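You operate a simulated robot arm through the tools that you are given. There is no shell and no other tool. Be economical: measure what you need, move in short steps, check, and stop when the job is done.

You are at the controls of a simulated robot arm. One attempt, no reset.

Task
Set the vacuum dial to 60 kPa, start the pump and draw the braided hose down.
Fine: isolator on, tank valve open, yellow valve at DRAW, yellow display at 50 kPa or more; leave the other port valves.

The check looks at the end state, three seconds after you hand in, the way a careful person would. Anything else that was tipped, shoved, dropped, spilled or broken makes it a failure.

Robot
A 6-joint arm with a four-finger gripper on a trunk, on a base that drives. Base frame: it is fixed to the floor where the robot stands at the start and does not move with it; the origin is under the middle of the robot, x ahead of it, y to its left, z up. Readings come in mm, degrees, newtons and seconds.
Its first joint turns from -166.0 to 166.0 degrees. Places, roughly: display of the yellow valve [600, 1500, 1200]; green valve knob [300, 1200, 700]; isolator knob [1000, 0, 1100]; orange valve knob [400, 1000, 700]; pump start key [1000, 0, 1200]; tank valve knob [600, 600, 700]; vacuum dial [1100, -100, 1100]; white valve knob [400, 1100, 700]; yellow valve knob [300, 1300, 700]. Payload 3.43 kg.
The TCP is the grasp point between the finger pads, 30 mm short of the fingertips. In the tool frame z runs along the fingers and y along their closing line. The gripper opens to 120 mm. The gripper's body begins 85 mm behind the TCP.
Orientation is that of the tool frame in the base frame, as [roll, pitch, yaw] about the fixed x, y, z axes, in that order (R = Rz(yaw) Ry(pitch) Rx(roll)). With the fingers straight down and closing along the base's y, the tool's x points along the base's -x, its y along +y and its z along -z.

Tools
- The arm moves only by the tool nudge_tool. Its argument "steps" is a list of rows, each a list of 6 numbers: the shift along the tool's x, y, z in units of 20 mm (1.0 is 20 mm), then the turn, a rotation vector about the tool's x, y, z in units of 4 degrees (1.0 is 4 degrees). In form: [[x, y, z, wx, wy, wz], ...]. A call has 1 to 8 rows; each row shifts and turns the commanded pose from where the row before left it, along the tool's axes as they then stand. "hand" is the opening, from 0 (shut) to 1 (fully open), set as the call begins (left out, the last holds). A call with a number of a shift or a turn outside -1 to 1 is refused whole. A row lasts 0.2 s, in which the tool goes at most 50 mm and 8.6 degrees; a call with a longer step from one row to the next is refused whole, and so is a gripper value outside its range. Where a pose cannot be reached the arm comes as near as it can. A force on the tool above 70 N (or 10 N above the force at the start of the call, whichever is more), or a blocked arm, ends the call early, and 0.2 s more pass. Each finger halts on what it meets, pressing with about 37 N; the grip force reading is that of the motor and also rises with nothing between the fingers. The clock runs only during rows and for 0.2 s after the last one: add rows that do not move to give the fingers time. It gives the time, the measured TCP pose, the force on the tool (base axes), the opening and the grip force at its end, in the units of the frame above (readings bear some noise), with the torque about the TCP (base axes, N m) and any sound that the robot's microphone picked up.
- Cameras (640 x 400 px; columns grow to the right, rows downward): "scene" is now at [-200.6, 195.8, 1246.4]; the picture's right is [0.06, -1.00, -0.00], its down [-0.22, -0.01, -0.97] and it looks along [0.97, 0.06, -0.22] (base axes); focal length 288 px, centre (320, 200). "wrist" rides on the gripper at [71, -17, -121] in the tool frame; the picture's right is [0.23, 0.97, 0.00], its down [-0.81, 0.19, -0.55] and it looks along [-0.54, 0.13, 0.83] (tool axes); focal length 275 px, centre (320, 200). There is no depth. A picture from a camera that has moved, and an enlarged one, comes with that camera's place and axes in the base frame and with its lens.
- camera(camera): a new picture of that camera. It takes no simulated time.
- drive_base(legs): drives the robot by 1 to 6 legs, each [ahead, turn to the left] in mm and degrees, along the robot's own axes; the way and the turn of a leg run together, so that a leg with both is an arc; at most 1500 mm and 180 degrees a leg. The arm and the cameras ride along, it lands a little off, and it stops where it bumps. It gives what a move gives.
- aim_head(pan, tilt): turns the head with the scene camera to pan (to the left, within 143 degrees either way) and tilt (down, from -29 to 69), counted from straight ahead of the robot. It gives what a move gives.
- zoom(camera, box): a new picture of the part [left, top, right, bottom] of that camera's present view, enlarged. It takes no simulated time.
- close_job(): hands the job in; it is judged then, once.

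Work in short steps. Places have to be worked out from the pictures, the camera data and where the tool is seen: move nearer, look again, correct. Check each grasp and each placing, and mend what went wrong. You have 120 turns and 98 pictures in all, those below and enlarged ones among them. Open the gripper and draw the arm clear of the work before you hand the job in, unless the task says otherwise; then end with one line.

The tools are called as name(argument=value, ...) on one line, values as JSON. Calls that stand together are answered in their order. nudge_tool: Moves the arm, as the interface text tells. Its arguments: {"type":"object","properties":{"steps":{"type":"array"},"hand":{"type":"number"}},"required":["steps"]} The other tools are called the same way: drive_base (legs) drives the base; aim_head (pan, tilt) turns the head that bears the scene camera; camera (camera) takes a picture; zoom (camera, box) takes an enlarged picture of a part of a camera's view; close_job () hands the job in.

At the start:

```text
clock: 0.0
tcp_pos: [718.7, -126.8, 1282.8]
tcp_rot: [-180.0, 0.1, 179.9]
wrist_force: [-0.1, -0.4, 1.0]
moment: [0.04, 0.03, -0.03]
gripper_width: 120.1
grip_force: 0.1
robot x, y, heading: [0.4, 0.5, 0.1]
head pan, tilt: [3.3, 12.2]
```

scene: 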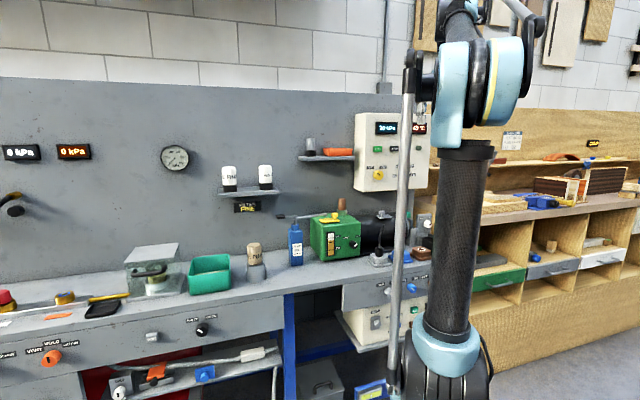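
wrist: 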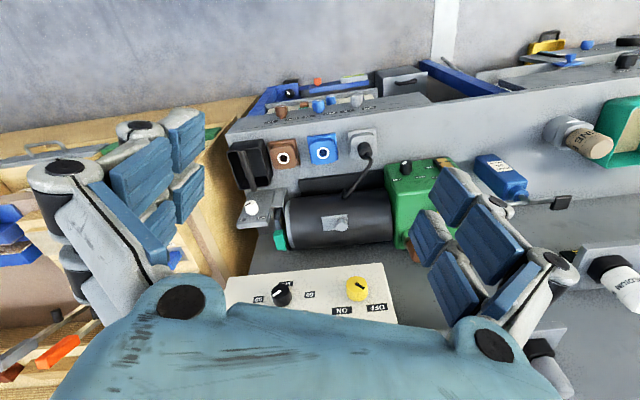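

The control box is on the wall ahead, partly hidden by the arm. I'll zoom on it and look left to the valves.

zoom(camera="scene", box=[340, 100, 440, 200])

zoom(camera="scene", box=[0, 130, 300, 400])

aim_head(pan=55, tilt=15)

camera(camera="scene")

```text
4.00 times, centred on (390, 150) of scene
camera zoom: at [-200.6, 195.8, 1246.4], right [0.06, -1.0, 0.0], down [-0.22, -0.01, -0.97], along [0.97, 0.06, -0.22], focal length 1154 px, centre (40, 400)
```

zoom: 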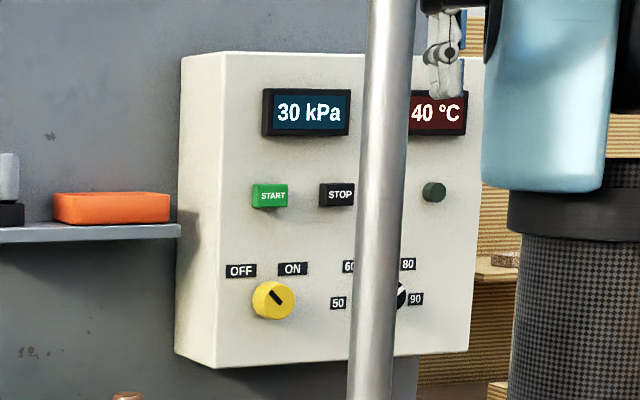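

```text
1.48 times, centred on (150, 265) of scene
camera zoom: at [-200.6, 195.8, 1246.4], right [0.06, -1.0, 0.0], down [-0.22, -0.01, -0.97], along [0.97, 0.06, -0.22], focal length 427 px, centre (572, 104)
```

zoom: 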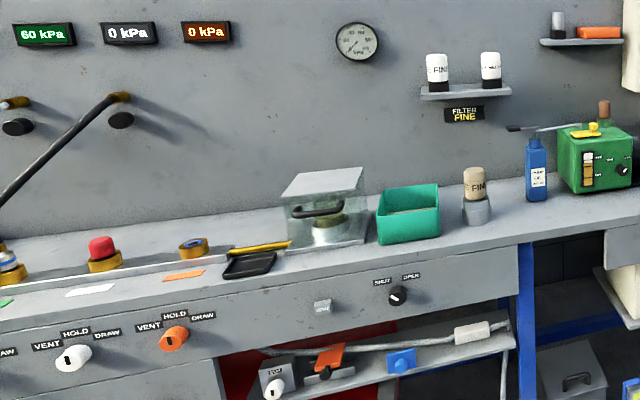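

```text
clock: 1.2
tcp_pos: [703.7, -126.5, 1290.8]
tcp_rot: [-179.9, 0.7, 179.9]
wrist_force: [-0.4, -0.1, -0.1]
moment: [-0.01, -0.01, 0.02]
gripper_width: 120.0
grip_force: 0.1
robot x, y, heading: [0.8, 0.4, -0.1]
head pan, tilt: [55.0, 15.0]
```

```text
93 pictures are left
camera scene: at [-240.1, 267.0, 1242.4], right [0.82, -0.57, -0.01], down [-0.16, -0.21, -0.96], along [0.55, 0.79, -0.27], focal length 288 px, centre (320, 200)
```

scene: 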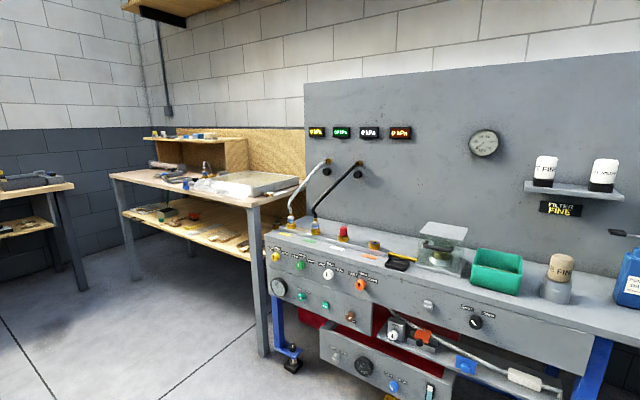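

I look closer at the port side.

zoom(camera="scene", box=[260, 110, 420, 210])

zoom(camera="scene", box=[255, 200, 415, 300])

zoom(camera="scene", box=[400, 260, 560, 360])

```text
4.00 times, centred on (340, 160) of scene
camera zoom: at [-240.1, 267.0, 1242.4], right [0.82, -0.57, -0.01], down [-0.16, -0.21, -0.96], along [0.55, 0.79, -0.27], focal length 1154 px, centre (240, 360)
```

zoom: 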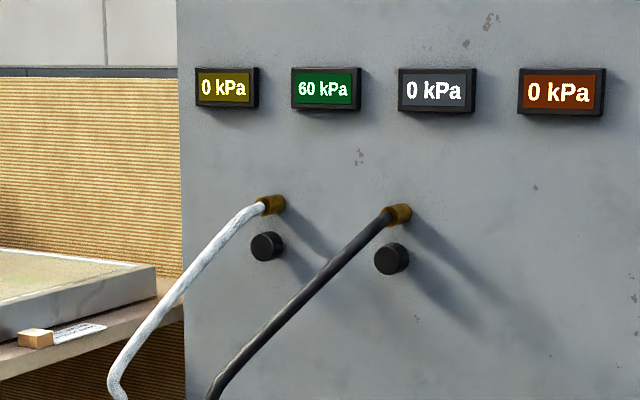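

```text
4.00 times, centred on (335, 250) of scene
camera zoom: at [-240.1, 267.0, 1242.4], right [0.82, -0.57, -0.01], down [-0.16, -0.21, -0.96], along [0.55, 0.79, -0.27], focal length 1154 px, centre (260, 0)
```

zoom: 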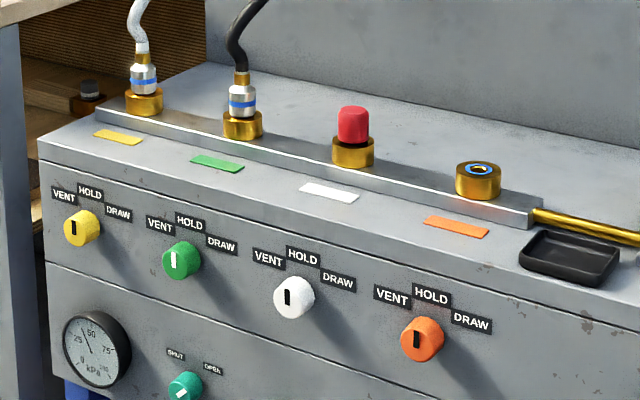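

```text
4.00 times, centred on (480, 310) of scene
camera zoom: at [-240.1, 267.0, 1242.4], right [0.82, -0.57, -0.01], down [-0.16, -0.21, -0.96], along [0.55, 0.79, -0.27], focal length 1154 px, centre (-320, -240)
```

zoom: 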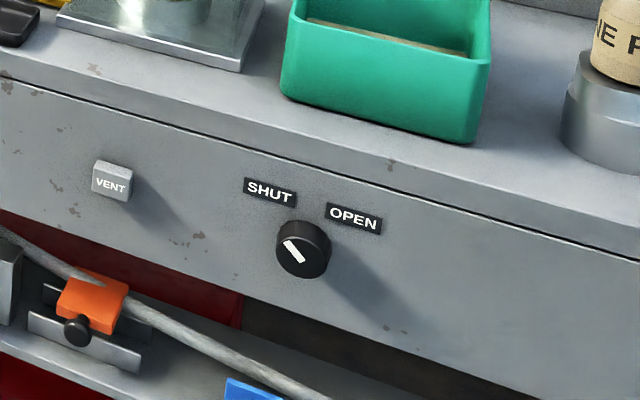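

Layout is clear: wall runs roughly at heading 24°. I turn the robot to face it squarely and look again at the box.

drive_base(legs=[[0, 24]])

aim_head(pan=-30, tilt=12)

camera(camera="scene")

camera(camera="wrist")

```text
clock: 3.0
tcp_pos: [693.9, 168.9, 1290.8]
tcp_rot: [-180.0, 0.7, -156.2]
wrist_force: [0.0, -0.3, 0.1]
moment: [0.01, 0.03, 0.0]
gripper_width: 120.1
grip_force: 0.1
robot x, y, heading: [1.2, -6.3, 23.9]
head pan, tilt: [55.0, 15.0]
```

```text
clock: 4.6
tcp_pos: [680.2, 162.7, 1300.1]
tcp_rot: [180.0, 1.4, -156.1]
wrist_force: [-0.2, -0.9, -0.5]
moment: [0.03, -0.01, 0.0]
gripper_width: 120.5
grip_force: 0.0
robot x, y, heading: [0.8, -3.5, 23.8]
head pan, tilt: [-30.0, 12.0]
```

```text
89 pictures are left
camera scene: at [-251.6, 43.1, 1247.0], right [-0.11, -0.99, 0.01], down [-0.22, 0.02, -0.98], along [0.97, -0.1, -0.22], focal length 288 px, centre (320, 200)
```

scene: 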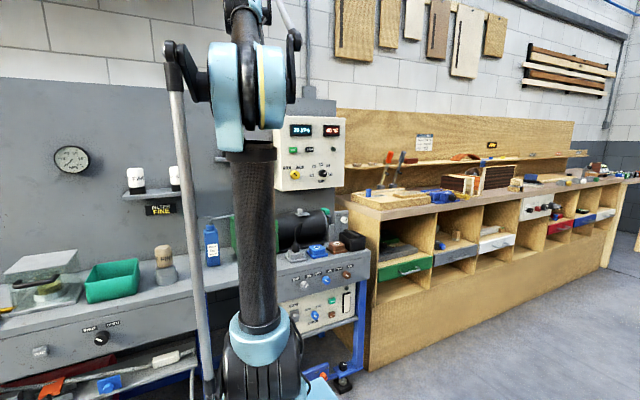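

```text
88 pictures are left
camera wrist: at [618.2, 117.1, 1419.3], right [-0.6, 0.8, -0.01], down [0.65, 0.5, 0.57], along [0.46, 0.34, -0.82], focal length 275 px, centre (320, 200)
```

wrist: 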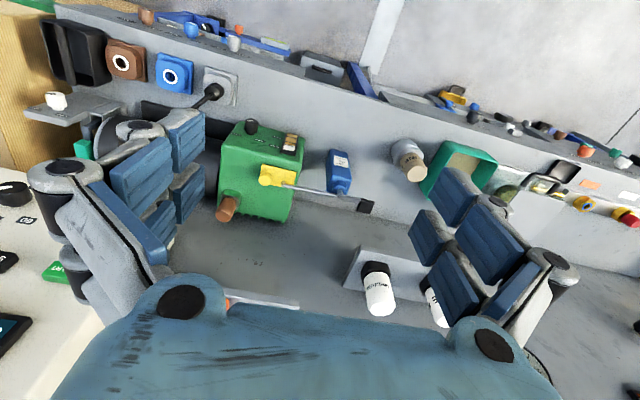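

Zoom on the box for triangulation.

zoom(camera="scene", box=[260, 105, 360, 205])

zoom(camera="scene", box=[260, 200, 380, 340])

```text
4.00 times, centred on (310, 155) of scene
camera zoom: at [-251.6, 43.1, 1247.0], right [-0.11, -0.99, 0.01], down [-0.22, 0.02, -0.98], along [0.97, -0.1, -0.22], focal length 1154 px, centre (360, 380)
```

zoom: 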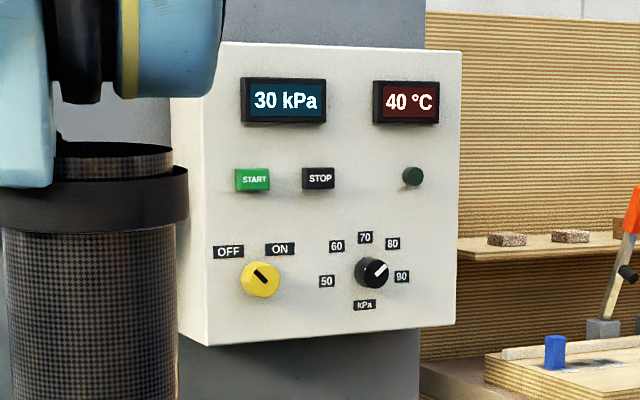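

```text
2.86 times, centred on (320, 270) of scene
camera zoom: at [-251.6, 43.1, 1247.0], right [-0.11, -0.99, 0.01], down [-0.22, 0.02, -0.98], along [0.97, -0.1, -0.22], focal length 824 px, centre (320, 0)
```

zoom: 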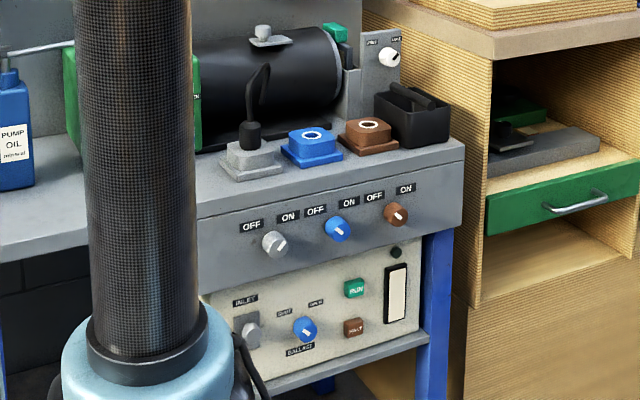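

Estimates: wall normal heading ≈21°, isolator ≈(1028,23,1079), START ≈(1040,29,1188), dial ≈(1077,-106,1074). First retract a bit and pitch the tool up to horizontal.

nudge_tool(steps=[[1, 0, 0, 0, -1, 0], [1, 0, 0, 0, -1, 0], [1, 0, 0, 0, -1, 0], [1, 0, 0, 0, -1, 0], [0, 0, 0, 0, -1, 0], [0, 0, 0, 0, -1, 0], [0, 0, 0, 0, -1, 0], [0, 0, 0, 0, -1, 0]], hand=0.6)

nudge_tool(steps=[[0, 0, 0, 0, -1, 0], [0, 0, 0, 0, -1, 0], [0, 0, 0, 0, -1, 0], [0, 0, 0, 0, -1, 0], [0, 0, 0, 0, -1, 0], [0, 0, 0, 0, -1, 0], [0, 0, 0, 0, -1, 0], [0, 0, 0, 0, -1, 0]])

nudge_tool(steps=[[0, 0, 0, 0, -1, 0], [0, 0, 0, 0, -1, 0], [0, 0, 0, 0, -1, 0], [0, 0, 0, 0, -1, 0], [0, 0, 0, 0, -1, 0], [0, 0, 0, 0, -1, 0], [0, 0, 0, 0, 0, 0]])

```text
clock: 6.4
tcp_pos: [607.6, 130.9, 1290.4]
tcp_rot: [-180.0, 33.4, -156.1]
wrist_force: [0.8, -0.4, -0.6]
moment: [-0.01, 0.02, 0.01]
gripper_width: 72.2
grip_force: 0.1
robot x, y, heading: [2.2, 0.0, 23.8]
head pan, tilt: [-30.0, 12.0]
```

```text
clock: 8.2
tcp_pos: [608.5, 133.4, 1290.8]
tcp_rot: [-179.8, 65.4, -156.0]
wrist_force: [0.4, 0.4, 0.8]
moment: [-0.02, -0.02, -0.04]
gripper_width: 72.1
grip_force: 0.2
robot x, y, heading: [1.3, -3.6, 23.8]
head pan, tilt: [-30.0, 12.0]
```

```text
clock: 9.8
tcp_pos: [607.2, 132.7, 1289.6]
tcp_rot: [-173.7, 89.5, -149.9]
wrist_force: [0.2, 0.1, -0.3]
moment: [0.01, -0.02, 0.0]
gripper_width: 72.1
grip_force: 0.0
robot x, y, heading: [3.2, -4.9, 24.1]
head pan, tilt: [-30.0, 12.0]
```

Horizontal pose reached. Now drive to a place in front of the box, facing heading ~21°.

drive_base(legs=[[0, -67], [417, 0], [0, 64]])

aim_head(pan=-15, tilt=12)

camera(camera="scene")

camera(camera="wrist")

```text
clock: 18.8
tcp_pos: [912.6, -177.0, 1289.9]
tcp_rot: [-174.3, 89.4, -153.2]
wrist_force: [-1.0, -0.1, -0.1]
moment: [0.01, 0.01, 0.0]
gripper_width: 72.1
grip_force: 0.1
robot x, y, heading: [301.8, -294.3, 21.2]
head pan, tilt: [-30.0, 12.0]
```

```text
clock: 19.6
tcp_pos: [899.6, -179.7, 1297.0]
tcp_rot: [-36.8, 89.8, -15.5]
wrist_force: [0.4, 0.3, 0.7]
moment: [0.0, 0.0, 0.04]
gripper_width: 72.0
grip_force: 0.1
robot x, y, heading: [303.0, -294.2, 21.2]
head pan, tilt: [-15.0, 12.0]
```

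```text
85 pictures are left
camera scene: at [54.0, -211.5, 1246.8], right [0.11, -0.99, 0.0], down [-0.22, -0.03, -0.98], along [0.97, 0.11, -0.22], focal length 288 px, centre (320, 200)
```

scene: 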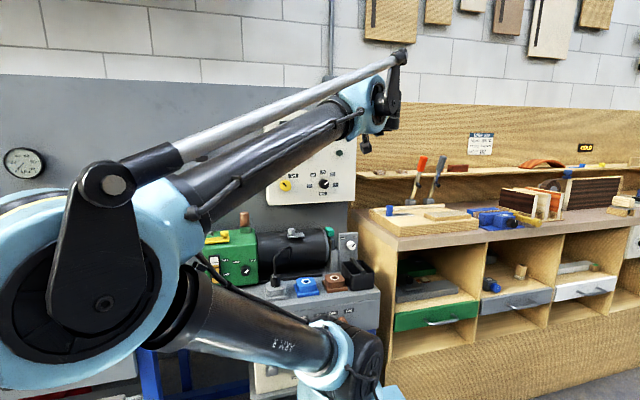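

```text
84 pictures are left
camera wrist: at [792.7, -240.1, 1226.4], right [-0.35, 0.91, -0.23], down [-0.59, -0.02, 0.81], along [0.73, 0.42, 0.54], focal length 275 px, centre (320, 200)
```

wrist: 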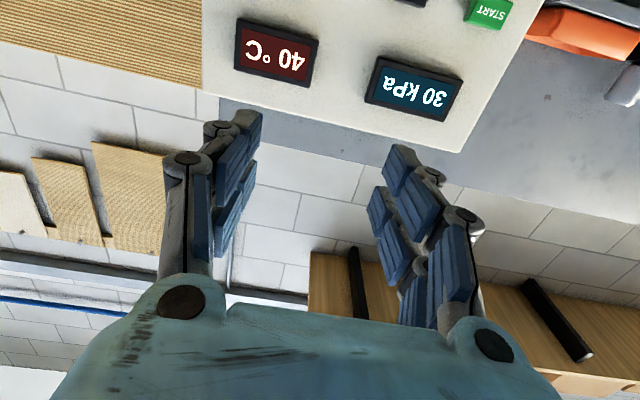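

Triangulation confirms the dial at ≈(1079,-106,1074), normal ≈21.5°. I lower the hand 220 mm and look with the wrist camera.

nudge_tool(steps=[[1, 0, 0, 0, 0, 0], [1, 0, 0, 0, 0, 0], [1, 0, 0, 0, 0, 0], [1, 0, 0, 0, 0, 0], [1, 0, 0, 0, 0, 0], [1, 0, 0, 0, 0, 0]])

nudge_tool(steps=[[1, 0, 0, 0, 0, 0], [1, 0, 0, 0, 0, 0], [1, 0, 0, 0, 0, 0], [1, 0, 0.5, 0, 0, 0], [1, 0, 0.5, 0, 0, 0], [0, 0, 0, 0, 0, 0], [0, 0, 0, 0, 0, 0]])

camera(camera="wrist")

```text
clock: 21.0
tcp_pos: [899.0, -181.8, 1177.2]
tcp_rot: [-36.0, 89.8, -14.8]
wrist_force: [0.4, -0.7, -0.8]
moment: [0.0, 0.02, -0.02]
gripper_width: 72.1
grip_force: 0.0
robot x, y, heading: [302.4, -291.2, 21.0]
head pan, tilt: [-15.0, 12.0]
```

```text
clock: 22.6
tcp_pos: [919.6, -175.1, 1077.5]
tcp_rot: [-34.6, 89.8, -13.5]
wrist_force: [0.6, 1.4, -0.3]
moment: [0.02, 0.01, 0.03]
gripper_width: 72.3
grip_force: 0.1
robot x, y, heading: [307.2, -293.1, 21.3]
head pan, tilt: [-15.0, 12.0]
```

```text
83 pictures are left
camera wrist: at [812.3, -235.2, 1005.2], right [-0.35, 0.91, -0.23], down [-0.59, -0.02, 0.81], along [0.73, 0.42, 0.54], focal length 275 px, centre (320, 200)
```

wrist: 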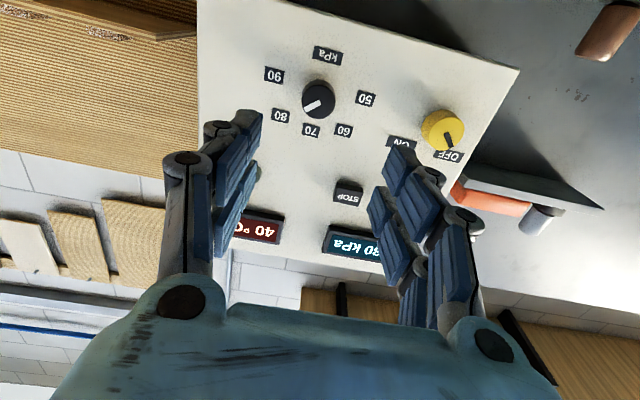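

The dial is centred between the fingers to within 2 mm laterally. Moving forward 100 mm and checking.

nudge_tool(steps=[[0, 0, 1, 0, 0, 0], [0, 0, 1, 0, 0, 0], [0, 0, 1, 0, 0, 0], [0, 0, 1, 0, 0, 0], [0, 0, 1, 0, 0, 0], [0, 0, 0, 0, 0, 0]])

camera(camera="wrist")

```text
clock: 24.0
tcp_pos: [1010.5, -139.8, 1077.5]
tcp_rot: [-31.6, 89.9, -10.3]
wrist_force: [0.0, -0.2, -0.2]
moment: [0.01, -0.03, 0.01]
gripper_width: 72.0
grip_force: 0.2
robot x, y, heading: [303.9, -296.6, 21.1]
head pan, tilt: [-15.0, 12.0]
```

```text
82 pictures are left
camera wrist: at [904.1, -198.7, 1005.4], right [-0.35, 0.91, -0.23], down [-0.59, -0.02, 0.81], along [0.73, 0.42, 0.54], focal length 275 px, centre (320, 200)
```

wrist: 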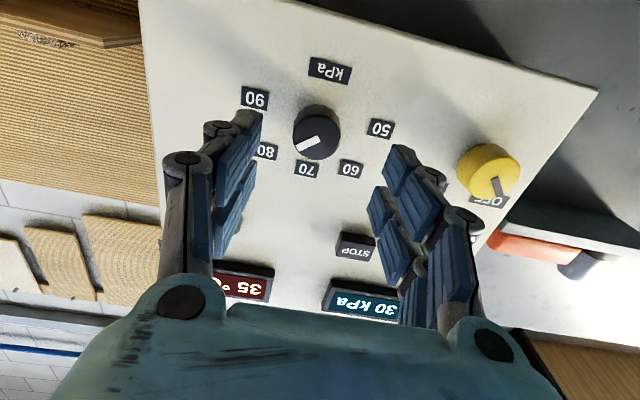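

zoom(camera="wrist", box=[230, 40, 430, 200])

```text
2.50 times, centred on (330, 120) of wrist
camera zoom: at [904.1, -198.7, 1005.4], right [-0.35, 0.91, -0.23], down [-0.59, -0.02, 0.81], along [0.73, 0.42, 0.54], focal length 688 px, centre (295, 400)
```

zoom: 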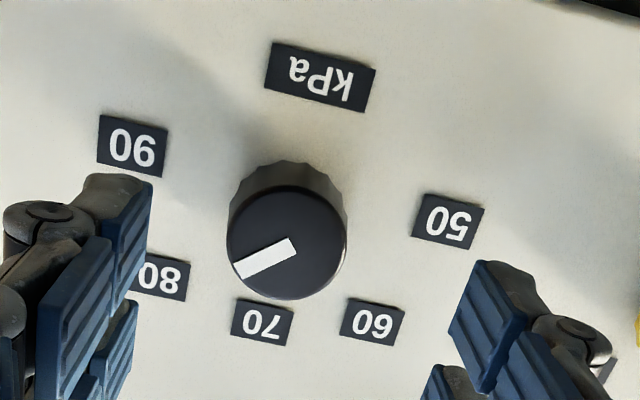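

Dial sits at ~80. I correct 5 mm down/4 mm right, pre-turn the hand +44° about its axis, then look again.

nudge_tool(steps=[[0.25, -0.2, 0, 0, 0, 0], [0, 0, 0, 0, 0, 1], [0, 0, 0, 0, 0, 1], [0, 0, 0, 0, 0, 1], [0, 0, 0, 0, 0, 1], [0, 0, 0, 0, 0, 1], [0, 0, 0, 0, 0, 1], [0, 0, 0, 0, 0, 1]])

nudge_tool(steps=[[0, 0, 0, 0, 0, 1], [0, 0, 0, 0, 0, 1], [0, 0, 0, 0, 0, 1], [0, 0, 0, 0, 0, 1], [0, 0, 0.5, 0, 0, 0], [0, 0, 0, 0, 0, 0]])

camera(camera="wrist")

```text
clock: 25.8
tcp_pos: [1012.7, -142.1, 1071.6]
tcp_rot: [89.8, 62.0, 111.0]
wrist_force: [0.6, -0.8, 0.7]
moment: [0.02, 0.01, 0.01]
gripper_width: 72.1
grip_force: 0.1
robot x, y, heading: [307.6, -291.4, 21.2]
head pan, tilt: [-15.0, 12.0]
```

```text
clock: 27.2
tcp_pos: [1021.6, -138.1, 1071.5]
tcp_rot: [89.7, 46.0, 111.1]
wrist_force: [-0.4, -0.1, 1.0]
moment: [-0.04, 0.0, 0.02]
gripper_width: 72.0
grip_force: 0.1
robot x, y, heading: [306.0, -288.7, 21.5]
head pan, tilt: [-15.0, 12.0]
```

```text
80 pictures are left
camera wrist: at [895.0, -147.5, 1008.9], right [-0.31, 0.8, 0.51], down [-0.36, -0.6, 0.72], along [0.88, 0.04, 0.48], focal length 275 px, centre (320, 200)
```

wrist: 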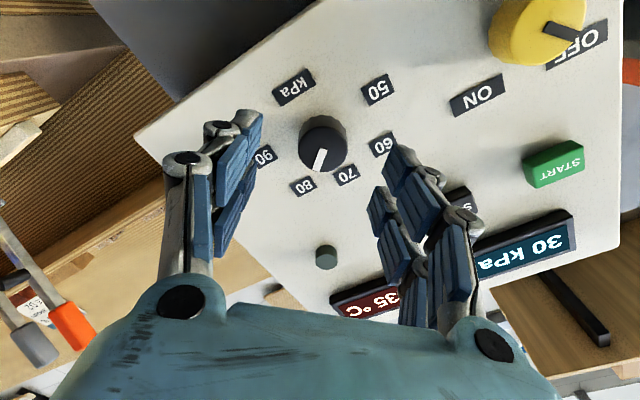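

Centred within 2 mm. Advance 34 mm so the tips straddle the knob, then close.

nudge_tool(steps=[[0, 0, 0.6, 0, 0, 0], [0, 0, 0.6, 0, 0, 0], [0, 0, 0.5, 0, 0, 0], [0, 0, 0, 0, 0, 0]])

nudge_tool(steps=[[0, 0, 0, 0, 0, 0], [0, 0, 0, 0, 0, 0], [0, 0, 0, 0, 0, 0]], hand=0.1)

camera(camera="wrist")

```text
clock: 28.2
tcp_pos: [1051.6, -126.8, 1072.0]
tcp_rot: [89.8, 46.1, 111.1]
wrist_force: [-0.5, 0.2, 0.3]
moment: [0.0, 0.01, 0.0]
gripper_width: 71.6
grip_force: 0.1
robot x, y, heading: [305.0, -288.9, 21.3]
head pan, tilt: [-15.0, 12.0]
```

```text
clock: 29.0
tcp_pos: [1052.4, -126.1, 1073.7]
tcp_rot: [89.7, 46.1, 111.2]
wrist_force: [-0.5, 26.6, 41.0]
moment: [0.18, -0.53, 1.45]
gripper_width: 34.1
grip_force: 45.3
robot x, y, heading: [303.6, -294.1, 21.1]
head pan, tilt: [-15.0, 12.0]
```

```text
79 pictures are left
camera wrist: at [925.7, -134.7, 1010.9], right [-0.31, 0.8, 0.51], down [-0.36, -0.6, 0.72], along [0.88, 0.04, 0.48], focal length 275 px, centre (320, 200)
```

wrist: 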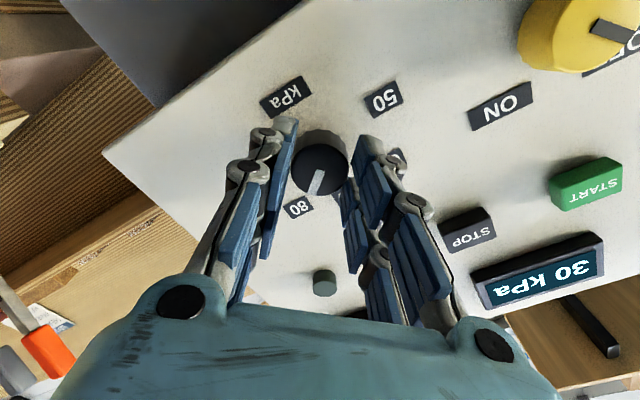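

Knob held at 34 mm, with a side load of ~49 N; relieve by shifting toward +y of the tool 2 mm.

nudge_tool(steps=[[0, 0.08, 0, 0, 0, 0], [0, 0, 0, 0, 0, 0]])

```text
clock: 29.6
tcp_pos: [1052.9, -126.4, 1073.6]
tcp_rot: [89.8, 46.1, 111.1]
wrist_force: [1.6, 20.6, 22.5]
moment: [0.17, -0.38, 0.63]
gripper_width: 34.2
grip_force: 45.2
robot x, y, heading: [304.9, -292.3, 21.5]
head pan, tilt: [-15.0, 12.0]
```

nudge_tool(steps=[[0, 0.08, 0, 0, 0, 0], [0, 0, 0, 0, 0, 0], [0, 0, 0, 0, 0, -1], [0, 0, 0, 0, 0, -1], [0, 0, 0, 0, 0, 0]])

zoom(camera="wrist", box=[220, 60, 420, 220])

```text
clock: 30.8
tcp_pos: [1052.9, -125.3, 1073.4]
tcp_rot: [89.8, 54.1, 111.1]
wrist_force: [-8.1, -8.7, -15.1]
moment: [-0.03, 0.24, -0.4]
gripper_width: 33.9
grip_force: 45.2
robot x, y, heading: [302.2, -293.0, 21.2]
head pan, tilt: [-15.0, 12.0]
```

```text
2.50 times, centred on (320, 140) of wrist
camera zoom: at [928.8, -142.9, 1006.7], right [-0.33, 0.86, 0.38], down [-0.4, -0.5, 0.77], along [0.85, 0.1, 0.51], focal length 688 px, centre (320, 350)
```

zoom: 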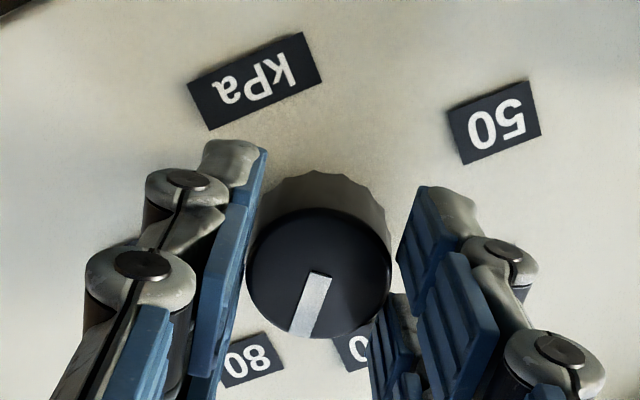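

Turning works with moderate force. Continue turning counterclockwise.

nudge_tool(steps=[[0, 0, 0, 0, 0, -1], [0, 0, 0, 0, 0, -1], [0, 0, 0, 0, 0, -1], [0, 0, 0, 0, 0, -1], [0, 0, 0, 0, 0, -1], [0, 0, 0, 0, 0, -1], [0, 0, 0, 0, 0, -1], [0, 0, 0, 0, 0, -1]])

nudge_tool(steps=[[0, 0, 0, 0, 0, -1], [0, 0, 0, 0, 0, -1], [0, 0, 0, 0, 0, -1], [0, 0, 0, 0, 0, -1], [0, 0, 0, 0, 0, -1], [0, 0, 0, 0, 0, -1], [0, 0, 0, 0, 0, 0]])

zoom(camera="wrist", box=[220, 60, 420, 220])

```text
clock: 32.6
tcp_pos: [1052.6, -125.0, 1074.6]
tcp_rot: [87.9, 86.1, 109.0]
wrist_force: [-19.5, -23.9, -5.7]
moment: [0.06, -0.13, -0.5]
gripper_width: 34.2
grip_force: 44.8
robot x, y, heading: [299.7, -293.1, 21.5]
head pan, tilt: [-15.0, 12.0]
```

```text
clock: 34.2
tcp_pos: [1052.4, -126.6, 1074.3]
tcp_rot: [-89.6, 70.0, -68.6]
wrist_force: [-15.8, -27.5, -10.3]
moment: [-0.13, 0.36, -0.75]
gripper_width: 33.7
grip_force: 45.4
robot x, y, heading: [300.8, -290.1, 21.1]
head pan, tilt: [-15.0, 12.0]
```

```text
2.50 times, centred on (320, 140) of wrist
camera zoom: at [954.3, -207.2, 1013.8], right [-0.3, 0.78, -0.55], down [-0.68, 0.23, 0.69], along [0.67, 0.58, 0.46], focal length 688 px, centre (320, 350)
```

zoom: 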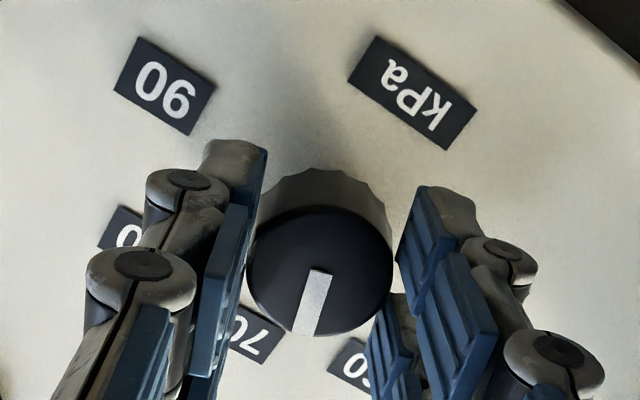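

nudge_tool(steps=[[0, 0, 0, 0, 0, -1], [0, 0, 0, 0, 0, -1], [0, 0, 0, 0, 0, -1], [0, 0, 0, 0, 0, -1], [0, 0, 0, 0, 0, -1], [0, 0, 0, 0, 0, -1], [0, 0, 0, 0, 0, -1], [0, 0, 0, 0, 0, -1]])

camera(camera="wrist")

zoom(camera="scene", box=[270, 130, 370, 210])

```text
clock: 36.0
tcp_pos: [1050.7, -125.6, 1074.9]
tcp_rot: [-89.8, 37.9, -68.8]
wrist_force: [-0.8, -29.0, 7.1]
moment: [0.2, -0.49, -0.37]
gripper_width: 33.9
grip_force: 44.7
robot x, y, heading: [303.8, -292.9, 21.3]
head pan, tilt: [-15.0, 12.0]
```

```text
76 pictures are left
camera wrist: at [963.8, -231.7, 1044.5], right [-0.15, 0.39, -0.91], down [-0.79, 0.51, 0.35], along [0.6, 0.77, 0.23], focal length 275 px, centre (320, 200)
```

wrist: 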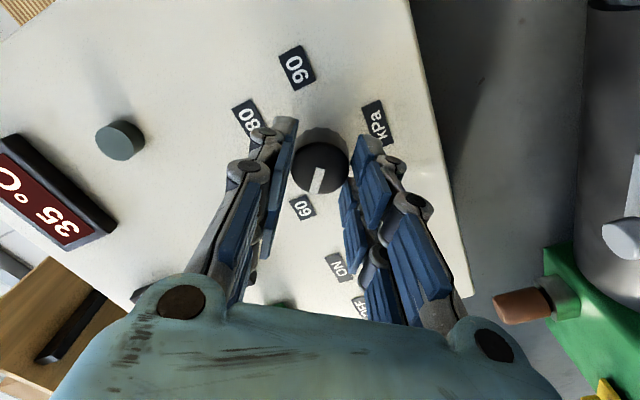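

```text
5.00 times, centred on (320, 170) of scene
camera zoom: at [53.8, -212.5, 1246.8], right [0.11, -0.99, 0.0], down [-0.22, -0.03, -0.98], along [0.97, 0.11, -0.22], focal length 1442 px, centre (320, 350)
```

zoom: 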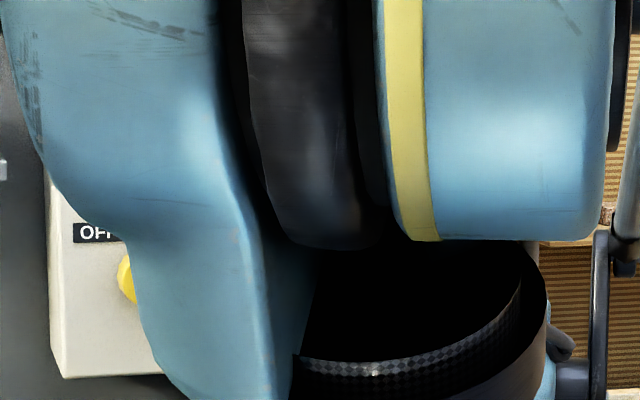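

Pointer is near 60. Release, back off and inspect.

nudge_tool(steps=[[0, 0, 0, 0, 0, 0], [0, 0, 0, 0, 0, 0], [0, 0, -1, 0, 0, 0], [0, 0, -1, 0, 0, 0], [0, 0, -1, 0, 0, 0], [0, 0, -1, 0, 0, 0], [0, 0, -0.5, 0, 0, 0], [0, 0, 0, 0, 0, 0]], hand=0.6)

nudge_tool(steps=[[0, 0, 0, 0, 0, 1], [0, 0, 0, 0, 0, 1], [0, 0, 0, 0, 0, 1], [0, 0, 0, 0, 0, 1], [0, 0, 0, 0, 0, 1], [0, 0, 0, 0, 0, 1], [0, 0, 0, 0, 0, 1], [0, 0, 0, 0, 0, 1]])

camera(camera="wrist")

```text
clock: 37.8
tcp_pos: [968.3, -156.2, 1072.7]
tcp_rot: [-89.7, 37.9, -68.7]
wrist_force: [-0.3, -0.5, 0.3]
moment: [-0.01, 0.0, 0.02]
gripper_width: 71.9
grip_force: 0.0
robot x, y, heading: [303.7, -295.4, 21.3]
head pan, tilt: [-15.0, 12.0]
```

```text
clock: 39.6
tcp_pos: [969.6, -156.1, 1073.9]
tcp_rot: [-89.5, 70.0, -68.5]
wrist_force: [0.0, -0.8, 0.0]
moment: [-0.01, 0.02, 0.02]
gripper_width: 72.1
grip_force: 0.0
robot x, y, heading: [309.5, -292.7, 21.4]
head pan, tilt: [-15.0, 12.0]
```

```text
74 pictures are left
camera wrist: at [871.0, -237.8, 1013.5], right [-0.3, 0.78, -0.55], down [-0.68, 0.23, 0.7], along [0.67, 0.58, 0.46], focal length 275 px, centre (320, 200)
```

wrist: 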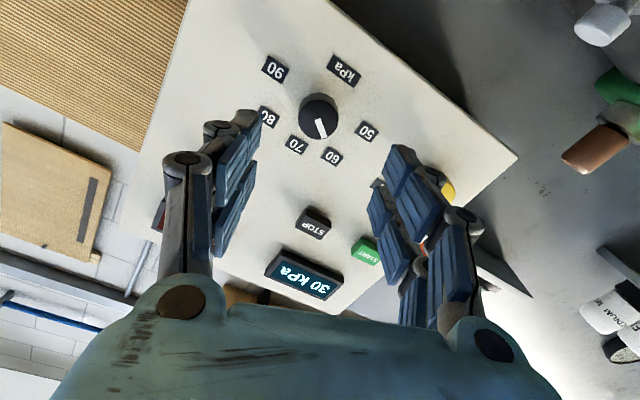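

zoom(camera="wrist", box=[250, 45, 390, 175])

```text
3.08 times, centred on (320, 110) of wrist
camera zoom: at [871.0, -237.8, 1013.5], right [-0.3, 0.78, -0.55], down [-0.68, 0.23, 0.7], along [0.67, 0.58, 0.46], focal length 847 px, centre (320, 477)
```

zoom: 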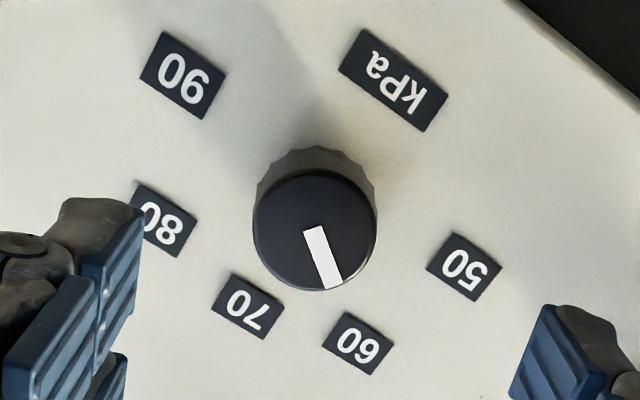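

Dial reads about −48° where 60 is at −45° (≈59 kPa). A small +4° correction: re-grip at the same place and turn back one step.

nudge_tool(steps=[[0, 0, 1, 0, 0, 0], [0, 0, 1, 0, 0, 0], [0, 0, 1, 0, 0, 0], [0, 0, 1, 0, 0, 0], [0, -0.05, 0.2, 0, 0, 0], [0, 0, 0, 0, 0, 0]])

nudge_tool(steps=[[0, 0, 0, 0, 0, 0], [0, 0, 0, 0, 0, 0], [0, 0, 0, 0, 0, 0]], hand=0.1)

nudge_tool(steps=[[0, 0, 0, 0, 0, 0.9], [0, 0, 0, 0, 0, 0], [0, 0, 0, 0, 0, 0]])

nudge_tool(steps=[[0, 0, 0, 0, 0, 0], [0, 0, 0, 0, 0, 0], [0, 0, -1, 0, 0, 0], [0, 0, -1, 0, 0, 0], [0, 0, -1, 0, 0, 0], [0, 0, -1, 0, 0, 0], [0, 0, -1, 0, 0, 0], [0, 0, 0, 0, 0, 0]], hand=0.6)

camera(camera="wrist")

zoom(camera="wrist", box=[250, 30, 390, 160])

```text
clock: 41.0
tcp_pos: [1048.1, -127.6, 1075.1]
tcp_rot: [-89.8, 69.8, -68.5]
wrist_force: [0.4, -0.1, -0.8]
moment: [-0.02, -0.03, 0.01]
gripper_width: 72.1
grip_force: 0.1
robot x, y, heading: [301.1, -294.8, 21.1]
head pan, tilt: [-15.0, 12.0]
```

```text
clock: 41.8
tcp_pos: [1047.7, -127.9, 1075.2]
tcp_rot: [-89.6, 70.0, -68.4]
wrist_force: [-1.4, -3.5, -5.2]
moment: [-0.03, 0.08, -0.12]
gripper_width: 34.1
grip_force: 44.7
robot x, y, heading: [305.5, -293.7, 21.3]
head pan, tilt: [-15.0, 12.0]
```

```text
clock: 42.6
tcp_pos: [1046.5, -128.2, 1075.2]
tcp_rot: [-89.6, 73.4, -68.4]
wrist_force: [-8.3, -5.9, -6.6]
moment: [-0.06, 0.17, -0.12]
gripper_width: 34.3
grip_force: 44.6
robot x, y, heading: [306.5, -289.7, 21.2]
head pan, tilt: [-15.0, 12.0]
```

```text
clock: 44.4
tcp_pos: [953.6, -164.8, 1075.1]
tcp_rot: [-89.7, 73.5, -68.4]
wrist_force: [0.5, -0.2, -0.9]
moment: [0.03, -0.01, -0.01]
gripper_width: 72.1
grip_force: 0.1
robot x, y, heading: [301.6, -297.1, 21.4]
head pan, tilt: [-15.0, 12.0]
```

```text
72 pictures are left
camera wrist: at [853.4, -241.4, 1012.3], right [-0.31, 0.81, -0.5], down [-0.67, 0.19, 0.72], along [0.68, 0.56, 0.48], focal length 275 px, centre (320, 200)
```

wrist: 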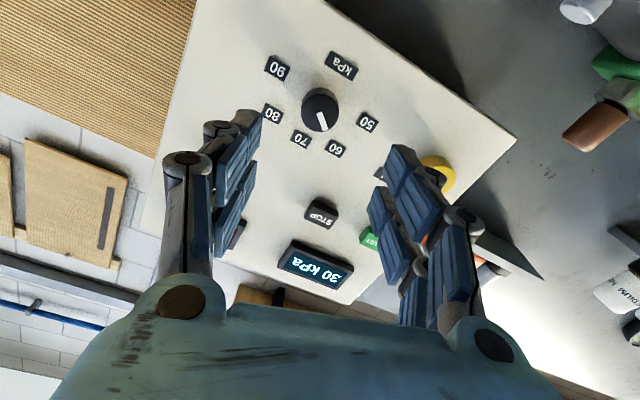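

```text
3.08 times, centred on (320, 95) of wrist
camera zoom: at [853.4, -241.4, 1012.3], right [-0.31, 0.81, -0.5], down [-0.67, 0.19, 0.72], along [0.68, 0.56, 0.48], focal length 847 px, centre (320, 523)
```

zoom: 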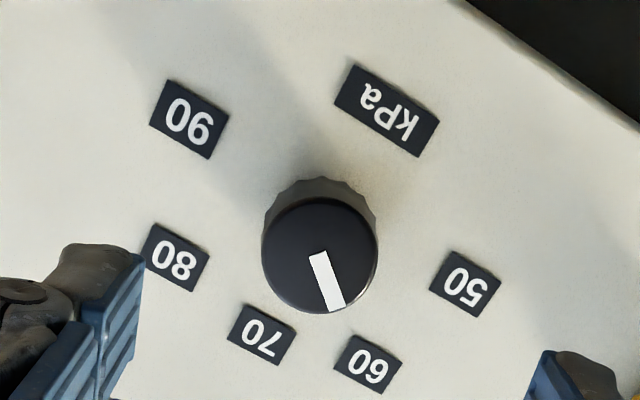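

Pointer still ≈6° past 60 toward 50. One more correction of +6.5°.

nudge_tool(steps=[[0, 0, 1, 0, 0, 0], [0, 0, 1, 0, 0, 0], [0, 0, 1, 0, 0, 0], [0, 0, 1, 0, 0, 0], [0, 0, 1, 0, 0, 0], [0, 0, 0, 0, 0, 0]])

nudge_tool(steps=[[0, 0, 0, 0, 0, 0], [0, 0, 0, 0, 0, 0], [0, 0, 0, 0, 0, 0], [0, 0, 0, 0, 0, 0.9], [0, 0, 0, 0, 0, 0.8], [0, 0, 0, 0, 0, 0], [0, 0, 0, 0, 0, 0]], hand=0.1)

nudge_tool(steps=[[0, 0, 0, 0, 0, 0], [0, 0, 0, 0, 0, 0], [0, 0, -1, 0, 0, 0], [0, 0, -1, 0, 0, 0], [0, 0, -1, 0, 0, 0], [0, 0, -1, 0, 0, 0], [0, 0, -1, 0, 0, 0], [0, 0, 0, 0, 0, 0]], hand=0.6)

nudge_tool(steps=[[0, 0, 0, 0, 0, 1], [0, 0, 0, 0, 0, 1], [0, 0, 0, 0, 0, 0.5], [0, 0, 0, 0, 0, 0]])

zoom(camera="wrist", box=[250, 30, 390, 160])

```text
clock: 45.8
tcp_pos: [1046.8, -127.1, 1073.8]
tcp_rot: [-89.6, 73.5, -68.4]
wrist_force: [-0.2, -0.3, 0.5]
moment: [-0.01, -0.01, 0.03]
gripper_width: 72.3
grip_force: 0.1
robot x, y, heading: [303.1, -291.4, 21.4]
head pan, tilt: [-15.0, 12.0]
```

```text
clock: 47.4
tcp_pos: [1047.3, -127.8, 1072.9]
tcp_rot: [-89.4, 80.4, -68.2]
wrist_force: [19.0, -3.8, 13.1]
moment: [0.07, -0.17, -0.31]
gripper_width: 34.3
grip_force: 45.0
robot x, y, heading: [302.5, -292.5, 21.6]
head pan, tilt: [-15.0, 12.0]
```

```text
clock: 49.2
tcp_pos: [955.6, -163.7, 1075.2]
tcp_rot: [-89.2, 80.3, -68.1]
wrist_force: [-0.2, 0.7, 0.9]
moment: [0.02, 0.01, -0.01]
gripper_width: 71.9
grip_force: 0.0
robot x, y, heading: [302.0, -293.0, 20.9]
head pan, tilt: [-15.0, 12.0]
```

```text
clock: 50.2
tcp_pos: [955.1, -163.2, 1074.4]
tcp_rot: [69.7, 89.6, 90.9]
wrist_force: [0.6, 0.2, -0.1]
moment: [0.06, -0.01, 0.01]
gripper_width: 72.0
grip_force: 0.1
robot x, y, heading: [302.0, -290.4, 21.1]
head pan, tilt: [-15.0, 12.0]
```

```text
3.08 times, centred on (320, 95) of wrist
camera zoom: at [847.7, -222.4, 1003.6], right [-0.35, 0.91, -0.22], down [-0.58, -0.03, 0.81], along [0.73, 0.42, 0.54], focal length 847 px, centre (320, 523)
```

zoom: 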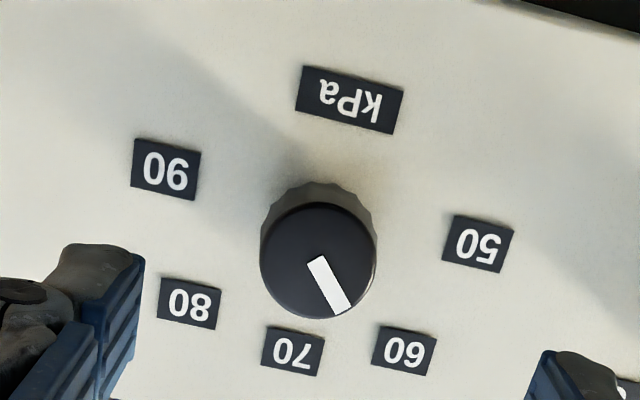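

Pointer now at ≈42°, matching the 60 label. Next the isolator: move left 138 mm and look.

nudge_tool(steps=[[0, 1, 0, 0, 0, 0], [0, 1, 0, 0, 0, 0], [0, 1, 0, 0, 0, 0], [0, 1, 0, 0, 0, 0], [0, 1, 0, 0, 0, 0], [0, 1, 0, 0, 0, 0], [0, 0.8, 0, 0, 0, 0], [0, 0, 0, 0, 0, 0]])

camera(camera="wrist")

```text
clock: 52.0
tcp_pos: [903.3, -36.6, 1074.9]
tcp_rot: [84.3, 89.7, 105.4]
wrist_force: [0.5, -0.4, -0.4]
moment: [0.01, 0.0, -0.02]
gripper_width: 72.2
grip_force: 0.1
robot x, y, heading: [306.8, -291.4, 21.1]
head pan, tilt: [-15.0, 12.0]
```

```text
69 pictures are left
camera wrist: at [795.7, -95.7, 1003.9], right [-0.35, 0.91, -0.22], down [-0.58, -0.03, 0.81], along [0.73, 0.42, 0.54], focal length 275 px, centre (320, 200)
```

wrist: 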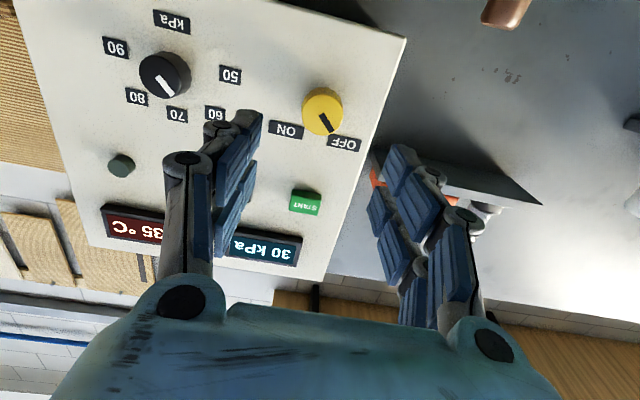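

Isolator lies ~5 mm below the hand axis, centred sideways. Pre-turn −44° and advance to 15 mm past its face.

nudge_tool(steps=[[0.2, 0.05, 0.5, 0, 0, -1], [0, 0, 0.5, 0, 0, -1], [0, 0, 0.5, 0, 0, -1], [0, 0, 0.5, 0, 0, -1], [0, 0, 0.5, 0, 0, -1], [0, 0, 0, 0, 0, -1], [0, 0, 0, 0, 0, -1], [0, 0, 0, 0, 0, -1]])

nudge_tool(steps=[[0, 0, 0.5, 0, 0, -1], [0, 0, 0.5, 0, 0, -1], [0, 0, 0, 0, 0, -1], [0, 0, 0, 0, 0, 0]])

camera(camera="wrist")

```text
clock: 53.8
tcp_pos: [951.4, -18.1, 1071.6]
tcp_rot: [-90.1, 58.3, -68.9]
wrist_force: [-0.3, -0.3, -0.4]
moment: [-0.02, 0.01, 0.01]
gripper_width: 71.8
grip_force: 0.1
robot x, y, heading: [303.9, -288.1, 21.3]
head pan, tilt: [-15.0, 12.0]
```

```text
clock: 54.8
tcp_pos: [971.0, -11.2, 1070.2]
tcp_rot: [-90.1, 46.3, -68.9]
wrist_force: [0.4, 0.7, 0.1]
moment: [0.0, 0.0, -0.01]
gripper_width: 72.1
grip_force: 0.0
robot x, y, heading: [308.2, -288.1, 20.9]
head pan, tilt: [-15.0, 12.0]
```

```text
68 pictures are left
camera wrist: at [879.5, -112.2, 1032.2], right [-0.2, 0.51, -0.84], down [-0.77, 0.45, 0.45], along [0.61, 0.73, 0.3], focal length 275 px, centre (320, 200)
```

wrist: 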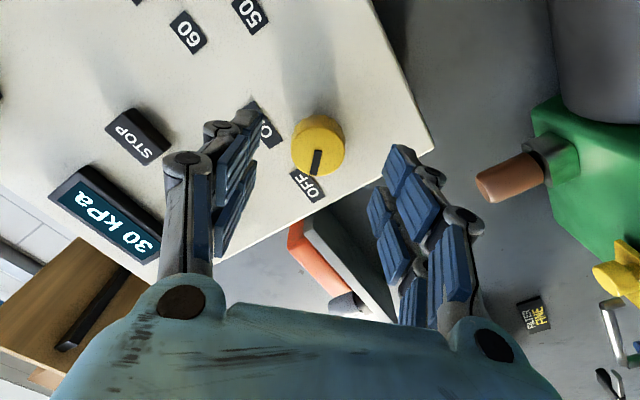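

Centred. Advance and close.

nudge_tool(steps=[[0, -0.08, 0.6, 0, 0, 0], [0, 0, 0.6, 0, 0, 0], [0, 0, 0.4, 0, 0, 0], [0, 0, 0, 0, 0, 0]])

nudge_tool(steps=[[0, 0, 0, 0, 0, 0], [0, 0, 0, 0, 0, 0], [0, 0, 0, 0, 0, 0]], hand=0.1)

```text
clock: 55.8
tcp_pos: [998.9, 0.7, 1073.9]
tcp_rot: [-90.1, 46.3, -69.0]
wrist_force: [0.5, 0.0, -0.1]
moment: [0.01, -0.02, 0.01]
gripper_width: 72.1
grip_force: 0.1
robot x, y, heading: [306.2, -293.6, 21.1]
head pan, tilt: [-15.0, 12.0]
```

```text
clock: 56.6
tcp_pos: [998.8, 0.6, 1073.4]
tcp_rot: [-90.2, 46.2, -68.9]
wrist_force: [-7.5, 9.8, -10.8]
moment: [-0.03, 0.0, 0.87]
gripper_width: 38.5
grip_force: 45.6
robot x, y, heading: [304.6, -294.8, 21.4]
head pan, tilt: [-15.0, 12.0]
```

Good grip (38.5 mm) and low side load. Turn clockwise 88°.

nudge_tool(steps=[[0, 0, 0, 0, 0, 1], [0, 0, 0, 0, 0, 1], [0, 0, 0, 0, 0, 1], [0, 0, 0, 0, 0, 1], [0, 0, 0, 0, 0, 1], [0, 0, 0, 0, 0, 1], [0, 0, 0, 0, 0, 1], [0, 0, 0, 0, 0, 1]])

nudge_tool(steps=[[0, 0, 0, 0, 0, 1], [0, 0, 0, 0, 0, 1], [0, 0, 0, 0, 0, 1], [0, 0, 0, 0, 0, 1], [0, 0, 0, 0, 0, 1], [0, 0, 0, 0, 0, 1], [0, 0, 0, 0, 0, 1], [0, 0, 0, 0, 0, 1]])

nudge_tool(steps=[[0, 0, 0, 0, 0, 1], [0, 0, 0, 0, 0, 1], [0, 0, 0, 0, 0, 1], [0, 0, 0, 0, 0, 1], [0, 0, 0, 0, 0, 1], [0, 0, 0, 0, 0, 1], [0, 0, 0, 0, 0, 0.5], [0, 0, 0, 0, 0, 0]])

camera(camera="wrist")

```text
clock: 58.4
tcp_pos: [998.4, 2.1, 1073.4]
tcp_rot: [-90.9, 78.5, -69.4]
wrist_force: [-24.2, 40.8, -8.6]
moment: [-0.14, -0.02, 1.29]
gripper_width: 38.8
grip_force: 44.5
robot x, y, heading: [304.4, -294.2, 21.4]
head pan, tilt: [-15.0, 12.0]
```

```text
clock: 60.2
tcp_pos: [997.7, 4.6, 1072.8]
tcp_rot: [90.2, 69.7, 111.9]
wrist_force: [-28.6, 46.3, 28.7]
moment: [0.07, -0.38, 1.86]
gripper_width: 38.3
grip_force: 44.9
robot x, y, heading: [303.6, -289.7, 21.5]
head pan, tilt: [-15.0, 12.0]
```

```text
clock: 62.0
tcp_pos: [999.0, 0.5, 1074.4]
tcp_rot: [90.2, 43.6, 111.5]
wrist_force: [-3.5, 50.2, 28.1]
moment: [-0.16, -0.54, 1.18]
gripper_width: 42.8
grip_force: 27.0
robot x, y, heading: [306.5, -294.3, 21.2]
head pan, tilt: [-15.0, 12.0]
```

```text
67 pictures are left
camera wrist: at [871.6, -5.4, 1012.6], right [-0.3, 0.78, 0.54], down [-0.35, -0.62, 0.7], along [0.89, 0.02, 0.46], focal length 275 px, centre (320, 200)
```

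wrist: 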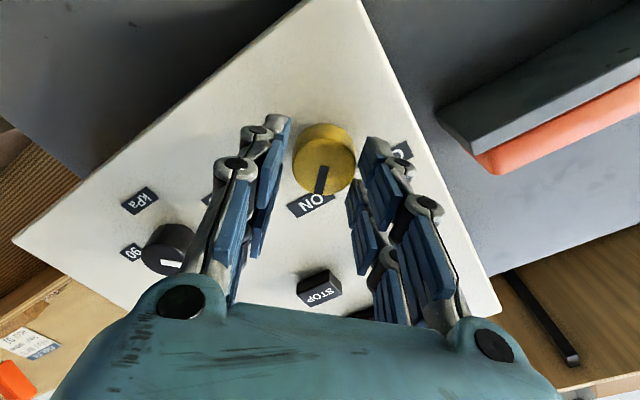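

The pointer is at ON. Release, back off and level the hand.

nudge_tool(steps=[[0, 0, 0, 0, 0, 0], [0, 0, 0, 0, 0, 0], [0, 0, -1, 0, 0, 0], [0, 0, -1, 0, 0, 0], [0, 0, -1, 0, 0, -1], [0, 0, -1, 0, 0, -1], [0, 0, -1, 0, 0, -1], [0, 0, 0, 0, 0, -1]], hand=0.6)

nudge_tool(steps=[[0, 0, 0, 0, 0, -1], [0, 0, 0, 0, 0, -1], [0, 0, 0, 0, 0, -1], [0, 0, 0, 0, 0, -1], [0, 0, 0, 0, 0, -1], [0, 0, 0, 0, 0, -1], [0, 0, 0, 0, 0, -1], [0, 0, 0, 0, 0, -0.5]])

camera(camera="wrist")

```text
clock: 63.8
tcp_pos: [908.1, -36.3, 1073.9]
tcp_rot: [90.0, 59.7, 111.1]
wrist_force: [0.0, -0.3, -0.1]
moment: [0.01, -0.01, 0.0]
gripper_width: 72.0
grip_force: 0.1
robot x, y, heading: [304.2, -290.8, 21.5]
head pan, tilt: [-15.0, 12.0]
```

```text
clock: 65.6
tcp_pos: [907.7, -36.9, 1073.8]
tcp_rot: [89.8, 89.7, 110.9]
wrist_force: [0.4, 0.2, 0.2]
moment: [0.04, 0.03, -0.01]
gripper_width: 72.1
grip_force: 0.0
robot x, y, heading: [302.3, -291.4, 21.1]
head pan, tilt: [-15.0, 12.0]
```

```text
66 pictures are left
camera wrist: at [799.9, -95.9, 1001.2], right [-0.35, 0.91, -0.23], down [-0.58, -0.03, 0.81], along [0.73, 0.42, 0.54], focal length 275 px, centre (320, 200)
```

wrist: 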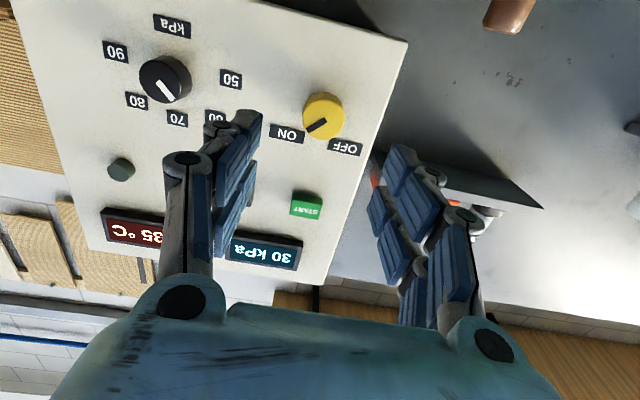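

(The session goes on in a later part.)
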